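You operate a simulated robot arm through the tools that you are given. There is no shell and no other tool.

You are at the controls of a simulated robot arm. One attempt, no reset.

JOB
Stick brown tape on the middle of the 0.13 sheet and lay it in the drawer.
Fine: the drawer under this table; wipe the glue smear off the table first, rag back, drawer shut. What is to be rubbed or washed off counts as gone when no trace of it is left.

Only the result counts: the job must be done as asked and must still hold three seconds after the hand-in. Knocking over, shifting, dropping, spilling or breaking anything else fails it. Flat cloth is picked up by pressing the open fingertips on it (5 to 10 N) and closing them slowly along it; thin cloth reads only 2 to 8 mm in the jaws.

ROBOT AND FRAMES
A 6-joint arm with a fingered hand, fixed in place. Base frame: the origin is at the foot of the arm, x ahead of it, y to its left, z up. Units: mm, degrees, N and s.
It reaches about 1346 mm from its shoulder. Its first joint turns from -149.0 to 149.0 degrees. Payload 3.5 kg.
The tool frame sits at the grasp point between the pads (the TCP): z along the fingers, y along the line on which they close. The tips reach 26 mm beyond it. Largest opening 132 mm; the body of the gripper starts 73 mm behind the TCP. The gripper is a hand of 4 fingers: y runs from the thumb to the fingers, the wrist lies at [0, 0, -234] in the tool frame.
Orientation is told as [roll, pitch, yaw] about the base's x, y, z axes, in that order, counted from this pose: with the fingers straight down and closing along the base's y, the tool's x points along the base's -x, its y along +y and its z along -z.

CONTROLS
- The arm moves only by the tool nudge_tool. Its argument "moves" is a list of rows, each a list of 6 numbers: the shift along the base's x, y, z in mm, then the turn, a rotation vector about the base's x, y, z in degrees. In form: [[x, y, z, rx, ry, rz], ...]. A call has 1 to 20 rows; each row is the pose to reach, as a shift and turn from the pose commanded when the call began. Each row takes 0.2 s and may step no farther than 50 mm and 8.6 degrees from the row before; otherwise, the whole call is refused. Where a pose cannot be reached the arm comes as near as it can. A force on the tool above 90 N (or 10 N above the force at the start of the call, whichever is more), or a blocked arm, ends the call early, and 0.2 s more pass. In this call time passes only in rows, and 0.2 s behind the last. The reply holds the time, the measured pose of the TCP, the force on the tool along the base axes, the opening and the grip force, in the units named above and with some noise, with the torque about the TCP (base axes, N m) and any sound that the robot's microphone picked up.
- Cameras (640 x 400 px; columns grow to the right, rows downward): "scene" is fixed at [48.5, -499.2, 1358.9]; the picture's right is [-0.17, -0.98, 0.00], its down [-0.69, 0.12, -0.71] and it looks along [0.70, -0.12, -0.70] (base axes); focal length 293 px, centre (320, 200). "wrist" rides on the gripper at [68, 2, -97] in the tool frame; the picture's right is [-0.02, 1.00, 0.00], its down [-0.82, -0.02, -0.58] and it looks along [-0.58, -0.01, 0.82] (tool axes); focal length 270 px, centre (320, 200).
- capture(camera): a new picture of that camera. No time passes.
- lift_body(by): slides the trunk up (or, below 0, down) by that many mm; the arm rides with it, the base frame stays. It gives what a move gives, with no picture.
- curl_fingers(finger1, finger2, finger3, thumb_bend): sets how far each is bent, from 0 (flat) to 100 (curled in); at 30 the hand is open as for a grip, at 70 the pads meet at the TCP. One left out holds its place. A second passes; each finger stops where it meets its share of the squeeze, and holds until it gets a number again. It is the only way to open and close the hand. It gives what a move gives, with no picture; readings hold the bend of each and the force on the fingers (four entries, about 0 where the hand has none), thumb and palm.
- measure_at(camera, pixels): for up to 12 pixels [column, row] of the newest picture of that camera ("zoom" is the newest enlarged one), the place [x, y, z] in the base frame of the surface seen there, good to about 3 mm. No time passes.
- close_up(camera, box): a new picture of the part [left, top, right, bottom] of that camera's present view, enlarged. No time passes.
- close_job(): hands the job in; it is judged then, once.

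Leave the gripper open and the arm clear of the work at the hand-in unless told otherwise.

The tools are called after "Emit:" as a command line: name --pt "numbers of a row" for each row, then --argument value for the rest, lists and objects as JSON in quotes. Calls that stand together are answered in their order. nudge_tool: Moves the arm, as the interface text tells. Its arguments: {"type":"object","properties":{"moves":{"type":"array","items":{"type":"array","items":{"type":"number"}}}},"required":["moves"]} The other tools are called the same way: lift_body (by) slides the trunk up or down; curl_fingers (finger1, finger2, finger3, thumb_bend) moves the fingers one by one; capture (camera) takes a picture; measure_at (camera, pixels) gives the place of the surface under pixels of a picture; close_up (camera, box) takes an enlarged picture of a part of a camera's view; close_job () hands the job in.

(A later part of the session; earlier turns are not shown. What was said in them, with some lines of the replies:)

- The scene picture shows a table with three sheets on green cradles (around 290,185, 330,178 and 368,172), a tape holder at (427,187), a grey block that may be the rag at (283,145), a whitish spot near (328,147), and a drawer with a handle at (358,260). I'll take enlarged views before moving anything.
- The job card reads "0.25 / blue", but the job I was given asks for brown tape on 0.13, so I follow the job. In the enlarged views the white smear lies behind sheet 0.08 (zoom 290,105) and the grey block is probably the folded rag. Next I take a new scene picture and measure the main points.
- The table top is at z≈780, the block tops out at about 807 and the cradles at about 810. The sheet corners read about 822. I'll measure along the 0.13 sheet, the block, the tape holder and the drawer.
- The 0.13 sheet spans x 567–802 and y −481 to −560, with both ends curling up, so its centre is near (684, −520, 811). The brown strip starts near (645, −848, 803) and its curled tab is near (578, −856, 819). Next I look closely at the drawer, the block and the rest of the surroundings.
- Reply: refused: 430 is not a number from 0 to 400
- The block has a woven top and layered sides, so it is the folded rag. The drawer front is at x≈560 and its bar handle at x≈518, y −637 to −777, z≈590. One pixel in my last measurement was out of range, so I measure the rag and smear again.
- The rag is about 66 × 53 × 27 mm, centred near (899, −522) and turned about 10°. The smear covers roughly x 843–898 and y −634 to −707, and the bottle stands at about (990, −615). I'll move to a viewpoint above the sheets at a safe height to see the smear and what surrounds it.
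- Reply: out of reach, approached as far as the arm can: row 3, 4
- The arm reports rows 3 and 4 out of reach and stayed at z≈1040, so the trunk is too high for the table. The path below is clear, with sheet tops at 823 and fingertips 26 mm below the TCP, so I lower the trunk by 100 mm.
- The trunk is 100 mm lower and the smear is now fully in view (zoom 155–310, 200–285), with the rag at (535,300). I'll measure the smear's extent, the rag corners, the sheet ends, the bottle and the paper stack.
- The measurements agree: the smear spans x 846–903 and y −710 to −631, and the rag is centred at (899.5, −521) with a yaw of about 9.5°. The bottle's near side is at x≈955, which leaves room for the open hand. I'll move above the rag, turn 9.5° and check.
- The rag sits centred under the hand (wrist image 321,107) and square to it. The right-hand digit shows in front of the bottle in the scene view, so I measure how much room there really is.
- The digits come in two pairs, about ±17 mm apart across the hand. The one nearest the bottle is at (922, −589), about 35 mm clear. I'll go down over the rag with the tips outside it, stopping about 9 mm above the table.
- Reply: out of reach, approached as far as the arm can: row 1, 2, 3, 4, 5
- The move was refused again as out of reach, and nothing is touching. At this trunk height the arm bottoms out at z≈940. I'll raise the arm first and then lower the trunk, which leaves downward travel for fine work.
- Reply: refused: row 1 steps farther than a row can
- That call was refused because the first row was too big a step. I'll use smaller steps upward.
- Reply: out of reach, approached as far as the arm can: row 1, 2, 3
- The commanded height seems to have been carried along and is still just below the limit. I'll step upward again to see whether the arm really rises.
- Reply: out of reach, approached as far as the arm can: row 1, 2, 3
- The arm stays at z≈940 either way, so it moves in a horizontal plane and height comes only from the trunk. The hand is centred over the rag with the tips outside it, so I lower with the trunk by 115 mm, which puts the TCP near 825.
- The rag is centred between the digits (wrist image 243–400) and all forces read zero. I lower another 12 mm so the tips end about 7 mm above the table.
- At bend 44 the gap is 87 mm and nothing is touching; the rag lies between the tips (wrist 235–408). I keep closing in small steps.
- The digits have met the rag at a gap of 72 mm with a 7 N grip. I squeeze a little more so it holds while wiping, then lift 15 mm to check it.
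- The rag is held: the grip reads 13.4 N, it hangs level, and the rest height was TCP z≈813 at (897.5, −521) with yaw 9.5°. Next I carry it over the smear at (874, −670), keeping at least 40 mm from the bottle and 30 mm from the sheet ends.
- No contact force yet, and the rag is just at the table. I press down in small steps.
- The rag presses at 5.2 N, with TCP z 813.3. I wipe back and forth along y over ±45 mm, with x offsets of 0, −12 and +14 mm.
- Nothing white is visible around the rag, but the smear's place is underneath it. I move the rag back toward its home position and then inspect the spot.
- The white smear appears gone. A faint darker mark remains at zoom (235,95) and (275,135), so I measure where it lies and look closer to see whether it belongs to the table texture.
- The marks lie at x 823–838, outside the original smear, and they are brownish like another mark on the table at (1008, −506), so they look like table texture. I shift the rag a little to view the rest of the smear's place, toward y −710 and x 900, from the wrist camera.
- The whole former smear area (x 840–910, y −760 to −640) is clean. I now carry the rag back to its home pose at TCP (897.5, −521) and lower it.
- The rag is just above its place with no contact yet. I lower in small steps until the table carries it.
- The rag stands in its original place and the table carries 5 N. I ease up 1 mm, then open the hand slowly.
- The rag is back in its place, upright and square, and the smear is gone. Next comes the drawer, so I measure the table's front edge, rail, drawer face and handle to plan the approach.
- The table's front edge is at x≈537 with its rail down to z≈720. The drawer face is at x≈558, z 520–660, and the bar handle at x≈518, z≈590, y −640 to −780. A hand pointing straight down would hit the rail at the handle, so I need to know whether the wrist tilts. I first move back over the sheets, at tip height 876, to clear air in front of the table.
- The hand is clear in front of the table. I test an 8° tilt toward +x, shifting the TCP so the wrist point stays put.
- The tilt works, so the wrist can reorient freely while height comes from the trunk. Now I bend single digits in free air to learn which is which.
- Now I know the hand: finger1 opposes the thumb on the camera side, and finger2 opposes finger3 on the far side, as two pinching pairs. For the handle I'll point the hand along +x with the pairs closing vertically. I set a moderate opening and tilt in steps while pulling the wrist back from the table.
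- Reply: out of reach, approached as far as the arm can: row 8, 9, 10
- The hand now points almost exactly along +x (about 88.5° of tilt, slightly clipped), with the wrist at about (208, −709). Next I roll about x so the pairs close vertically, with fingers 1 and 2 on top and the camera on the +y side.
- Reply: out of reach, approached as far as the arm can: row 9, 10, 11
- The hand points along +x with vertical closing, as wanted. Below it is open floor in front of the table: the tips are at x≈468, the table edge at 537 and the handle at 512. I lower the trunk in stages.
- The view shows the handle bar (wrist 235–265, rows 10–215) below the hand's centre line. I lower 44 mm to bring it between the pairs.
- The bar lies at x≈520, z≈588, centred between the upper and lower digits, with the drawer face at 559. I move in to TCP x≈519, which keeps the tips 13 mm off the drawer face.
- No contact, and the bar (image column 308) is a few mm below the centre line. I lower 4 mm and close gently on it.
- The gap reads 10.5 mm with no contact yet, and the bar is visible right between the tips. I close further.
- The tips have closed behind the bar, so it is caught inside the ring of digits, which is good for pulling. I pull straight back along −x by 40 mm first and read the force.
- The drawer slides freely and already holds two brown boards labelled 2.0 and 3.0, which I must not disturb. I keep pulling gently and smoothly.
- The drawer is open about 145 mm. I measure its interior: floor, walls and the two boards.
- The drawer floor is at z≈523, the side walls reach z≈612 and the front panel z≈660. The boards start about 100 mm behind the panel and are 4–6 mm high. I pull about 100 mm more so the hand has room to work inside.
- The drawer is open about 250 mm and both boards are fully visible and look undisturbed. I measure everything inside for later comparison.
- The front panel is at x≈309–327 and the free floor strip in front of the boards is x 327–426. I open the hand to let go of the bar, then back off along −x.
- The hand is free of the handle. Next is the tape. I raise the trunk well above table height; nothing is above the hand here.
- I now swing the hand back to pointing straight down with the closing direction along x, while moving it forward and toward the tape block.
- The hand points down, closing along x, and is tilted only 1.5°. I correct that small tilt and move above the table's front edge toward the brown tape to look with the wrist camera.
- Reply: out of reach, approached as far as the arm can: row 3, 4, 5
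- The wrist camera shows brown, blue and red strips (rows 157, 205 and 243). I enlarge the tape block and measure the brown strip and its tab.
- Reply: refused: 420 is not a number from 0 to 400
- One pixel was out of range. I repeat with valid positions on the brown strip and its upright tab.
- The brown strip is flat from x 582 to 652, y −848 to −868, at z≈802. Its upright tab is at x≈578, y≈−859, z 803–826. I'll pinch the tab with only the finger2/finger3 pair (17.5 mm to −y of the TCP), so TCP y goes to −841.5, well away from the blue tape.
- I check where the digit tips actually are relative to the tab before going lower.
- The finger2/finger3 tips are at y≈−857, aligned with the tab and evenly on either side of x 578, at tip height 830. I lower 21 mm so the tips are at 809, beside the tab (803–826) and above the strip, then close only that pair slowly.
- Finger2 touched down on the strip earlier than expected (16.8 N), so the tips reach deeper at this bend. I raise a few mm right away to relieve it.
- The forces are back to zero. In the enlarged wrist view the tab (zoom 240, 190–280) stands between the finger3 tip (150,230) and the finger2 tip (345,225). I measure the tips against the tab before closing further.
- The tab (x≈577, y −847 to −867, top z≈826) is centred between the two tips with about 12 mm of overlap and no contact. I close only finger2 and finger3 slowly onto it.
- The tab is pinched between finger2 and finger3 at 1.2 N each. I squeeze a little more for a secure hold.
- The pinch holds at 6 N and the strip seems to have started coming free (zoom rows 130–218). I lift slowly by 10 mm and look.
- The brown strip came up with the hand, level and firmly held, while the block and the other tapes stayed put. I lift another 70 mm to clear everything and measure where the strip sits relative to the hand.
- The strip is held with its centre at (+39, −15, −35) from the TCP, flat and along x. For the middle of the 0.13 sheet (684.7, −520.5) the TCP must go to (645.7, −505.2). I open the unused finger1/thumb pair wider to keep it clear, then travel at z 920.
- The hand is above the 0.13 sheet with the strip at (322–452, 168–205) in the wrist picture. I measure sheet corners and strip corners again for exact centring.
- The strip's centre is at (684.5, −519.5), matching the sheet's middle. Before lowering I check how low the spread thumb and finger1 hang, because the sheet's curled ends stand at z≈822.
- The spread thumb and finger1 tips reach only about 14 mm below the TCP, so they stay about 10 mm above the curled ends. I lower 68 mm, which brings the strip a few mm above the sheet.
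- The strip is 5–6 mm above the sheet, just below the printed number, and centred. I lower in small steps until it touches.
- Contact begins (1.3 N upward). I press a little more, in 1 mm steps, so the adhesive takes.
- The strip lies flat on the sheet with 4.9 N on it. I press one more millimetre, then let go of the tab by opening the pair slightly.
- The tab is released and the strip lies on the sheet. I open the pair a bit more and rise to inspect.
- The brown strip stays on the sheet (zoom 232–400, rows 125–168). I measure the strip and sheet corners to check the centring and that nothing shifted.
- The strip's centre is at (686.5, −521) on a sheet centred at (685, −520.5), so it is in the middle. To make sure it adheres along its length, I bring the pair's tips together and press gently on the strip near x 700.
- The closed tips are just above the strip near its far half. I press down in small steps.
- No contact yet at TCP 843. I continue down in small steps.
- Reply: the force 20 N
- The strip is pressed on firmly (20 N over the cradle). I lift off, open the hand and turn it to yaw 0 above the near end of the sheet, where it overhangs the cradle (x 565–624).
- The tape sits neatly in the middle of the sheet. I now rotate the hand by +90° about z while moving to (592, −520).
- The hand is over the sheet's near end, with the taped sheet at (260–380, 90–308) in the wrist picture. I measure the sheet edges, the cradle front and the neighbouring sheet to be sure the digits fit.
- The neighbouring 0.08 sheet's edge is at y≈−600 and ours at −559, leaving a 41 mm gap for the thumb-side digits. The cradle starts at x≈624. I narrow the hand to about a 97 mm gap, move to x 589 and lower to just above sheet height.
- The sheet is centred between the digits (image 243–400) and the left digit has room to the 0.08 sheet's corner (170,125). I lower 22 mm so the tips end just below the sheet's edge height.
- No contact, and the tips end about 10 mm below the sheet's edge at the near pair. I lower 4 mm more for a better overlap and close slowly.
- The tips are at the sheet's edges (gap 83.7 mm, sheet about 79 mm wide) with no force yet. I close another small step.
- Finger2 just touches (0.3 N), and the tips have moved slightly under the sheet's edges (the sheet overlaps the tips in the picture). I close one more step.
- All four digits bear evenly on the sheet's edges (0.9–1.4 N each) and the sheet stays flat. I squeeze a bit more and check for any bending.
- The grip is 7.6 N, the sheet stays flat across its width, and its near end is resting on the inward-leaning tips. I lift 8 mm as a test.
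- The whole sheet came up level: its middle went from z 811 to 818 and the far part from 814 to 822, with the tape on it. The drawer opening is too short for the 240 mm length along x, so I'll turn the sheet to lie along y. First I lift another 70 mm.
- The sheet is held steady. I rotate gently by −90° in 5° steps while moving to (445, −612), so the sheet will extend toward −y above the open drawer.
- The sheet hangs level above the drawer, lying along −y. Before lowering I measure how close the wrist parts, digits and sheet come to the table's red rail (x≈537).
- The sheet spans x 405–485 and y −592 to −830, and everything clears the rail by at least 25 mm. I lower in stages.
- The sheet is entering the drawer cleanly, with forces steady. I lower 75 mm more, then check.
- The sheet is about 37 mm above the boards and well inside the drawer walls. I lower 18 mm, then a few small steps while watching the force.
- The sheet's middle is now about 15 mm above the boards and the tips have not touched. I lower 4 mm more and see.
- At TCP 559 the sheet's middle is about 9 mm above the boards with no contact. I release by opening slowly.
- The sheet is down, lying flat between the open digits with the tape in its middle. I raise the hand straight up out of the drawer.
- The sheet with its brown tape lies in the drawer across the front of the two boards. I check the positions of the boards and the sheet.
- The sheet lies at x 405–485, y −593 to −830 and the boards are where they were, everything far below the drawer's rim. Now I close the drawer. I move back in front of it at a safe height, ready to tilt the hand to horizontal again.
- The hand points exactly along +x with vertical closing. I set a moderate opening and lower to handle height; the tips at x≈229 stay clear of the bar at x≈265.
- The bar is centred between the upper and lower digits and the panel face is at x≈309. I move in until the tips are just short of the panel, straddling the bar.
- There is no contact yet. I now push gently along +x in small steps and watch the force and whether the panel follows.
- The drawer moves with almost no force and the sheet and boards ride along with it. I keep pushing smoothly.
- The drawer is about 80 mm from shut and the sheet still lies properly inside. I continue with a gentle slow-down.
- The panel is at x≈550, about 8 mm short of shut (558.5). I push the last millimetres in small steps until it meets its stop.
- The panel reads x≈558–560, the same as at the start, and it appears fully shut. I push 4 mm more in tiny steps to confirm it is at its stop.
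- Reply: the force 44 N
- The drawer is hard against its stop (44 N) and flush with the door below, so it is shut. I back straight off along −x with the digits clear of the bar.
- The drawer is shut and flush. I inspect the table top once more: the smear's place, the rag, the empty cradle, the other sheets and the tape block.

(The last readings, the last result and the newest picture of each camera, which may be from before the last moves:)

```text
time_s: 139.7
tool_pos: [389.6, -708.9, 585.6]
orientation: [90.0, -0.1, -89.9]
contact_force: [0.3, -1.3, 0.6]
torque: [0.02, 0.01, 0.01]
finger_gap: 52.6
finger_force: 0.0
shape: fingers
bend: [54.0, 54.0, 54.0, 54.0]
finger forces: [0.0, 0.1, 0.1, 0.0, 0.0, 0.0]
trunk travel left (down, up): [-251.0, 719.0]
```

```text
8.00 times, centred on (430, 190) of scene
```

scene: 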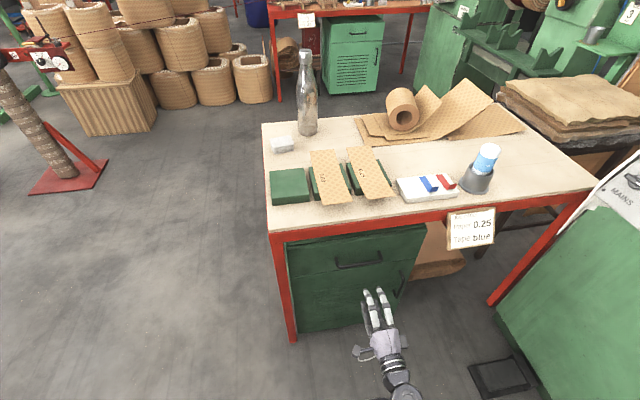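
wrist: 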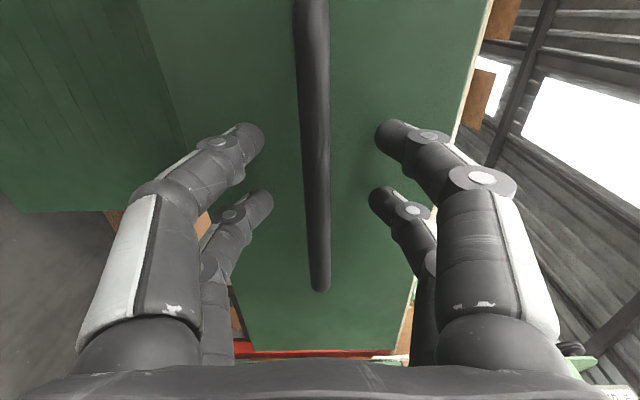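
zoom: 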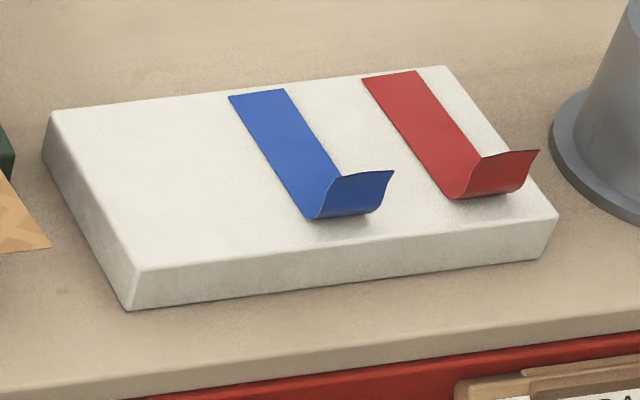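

Everything matches the start: the rag is within about 2–3 mm of its place, the cradles, sheets 0.08/0.25 and tape block are unmoved, and no trace of the smear shows. I back the arm well away from the drawer and open the hand.

Emit:
nudge_tool --pt "-45 0 0 0 0 0" --pt "-90 0 0 0 0 0" --pt "-135 0 0 0 0 0" --pt "-180 0 0 0 0 0"

Emit:
curl_fingers --finger1 30 --finger2 30 --finger3 30 --thumb_bend 30

Emit:
lift_body --by 520

Emit:
capture --camera "scene"

```text
time_s: 140.7
tool_pos: [210.9, -708.7, 584.6]
orientation: [89.9, 0.1, -89.9]
contact_force: [-0.1, -0.7, 0.1]
torque: [0.0, 0.0, -0.01]
finger_gap: 52.6
finger_force: 0.0
shape: fingers
bend: [54.0, 54.0, 54.0, 54.0]
finger forces: [0.0, 0.0, 0.0, 0.1, 0.1, 0.0]
trunk travel left (down, up): [-251.0, 719.0]
```

```text
time_s: 141.7
tool_pos: [210.2, -708.4, 585.9]
orientation: [89.9, 0.0, -89.9]
contact_force: [1.0, 0.4, 0.5]
torque: [0.02, 0.03, 0.04]
finger_gap: 132.2
finger_force: 0.1
shape: fingers
bend: [30.0, 30.0, 30.0, 30.0]
finger forces: [0.0, 0.0, 0.1, 0.0, 0.0, 0.0]
trunk travel left (down, up): [-251.0, 719.0]
```

```text
refused: 520 is not a number from -400 to 400
```

```text
taken
```

scene: 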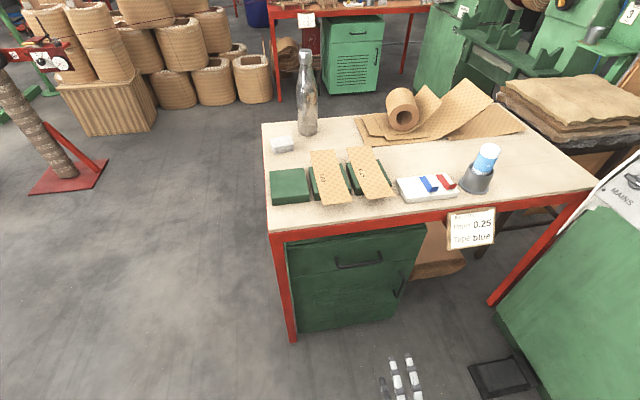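

The hand is open and about 300 mm away from the drawer; only the final trunk lift was refused, and it isn't needed. The drawer is shut with the taped 0.13 sheet inside, the smear is gone, the rag is back and nothing else has moved. I hand the job in.

Emit:
close_job

```text
The job is handed in.
```

The job is done and handed in: the 0.13 sheet has brown tape stuck on its middle and lies in the drawer under this table, which is shut.

- **Glue smear:** I wiped it off first. The enlarged views show no white left. A few faint brown marks remain just beside the smear's spot, under the end of the 0.08 sheet. I took them to be stains in the table, because another mark like them was on the table from the start.
- **Rag:** It is back within about 2–3 mm of where it stood.
- **Tape:** The strip's centre is about 2 mm from the sheet's centre, and I pressed it on firmly.
- **Sheet:** It lies across the front of the two boards, 2.0 and 3.0, that were already in the drawer. Neither board moved when I laid it in.
- **Drawer:** I pushed it against its stop, and its face is flush with the door below.
- **Everything else:** In the final pictures the bottle, the cradles, the other two sheets and the tape block are where they were.

The job card on the table says paper 0.25 and blue tape. I followed your instructions instead: 0.13 and brown.

The hand is open and about 300 mm clear of the drawer.
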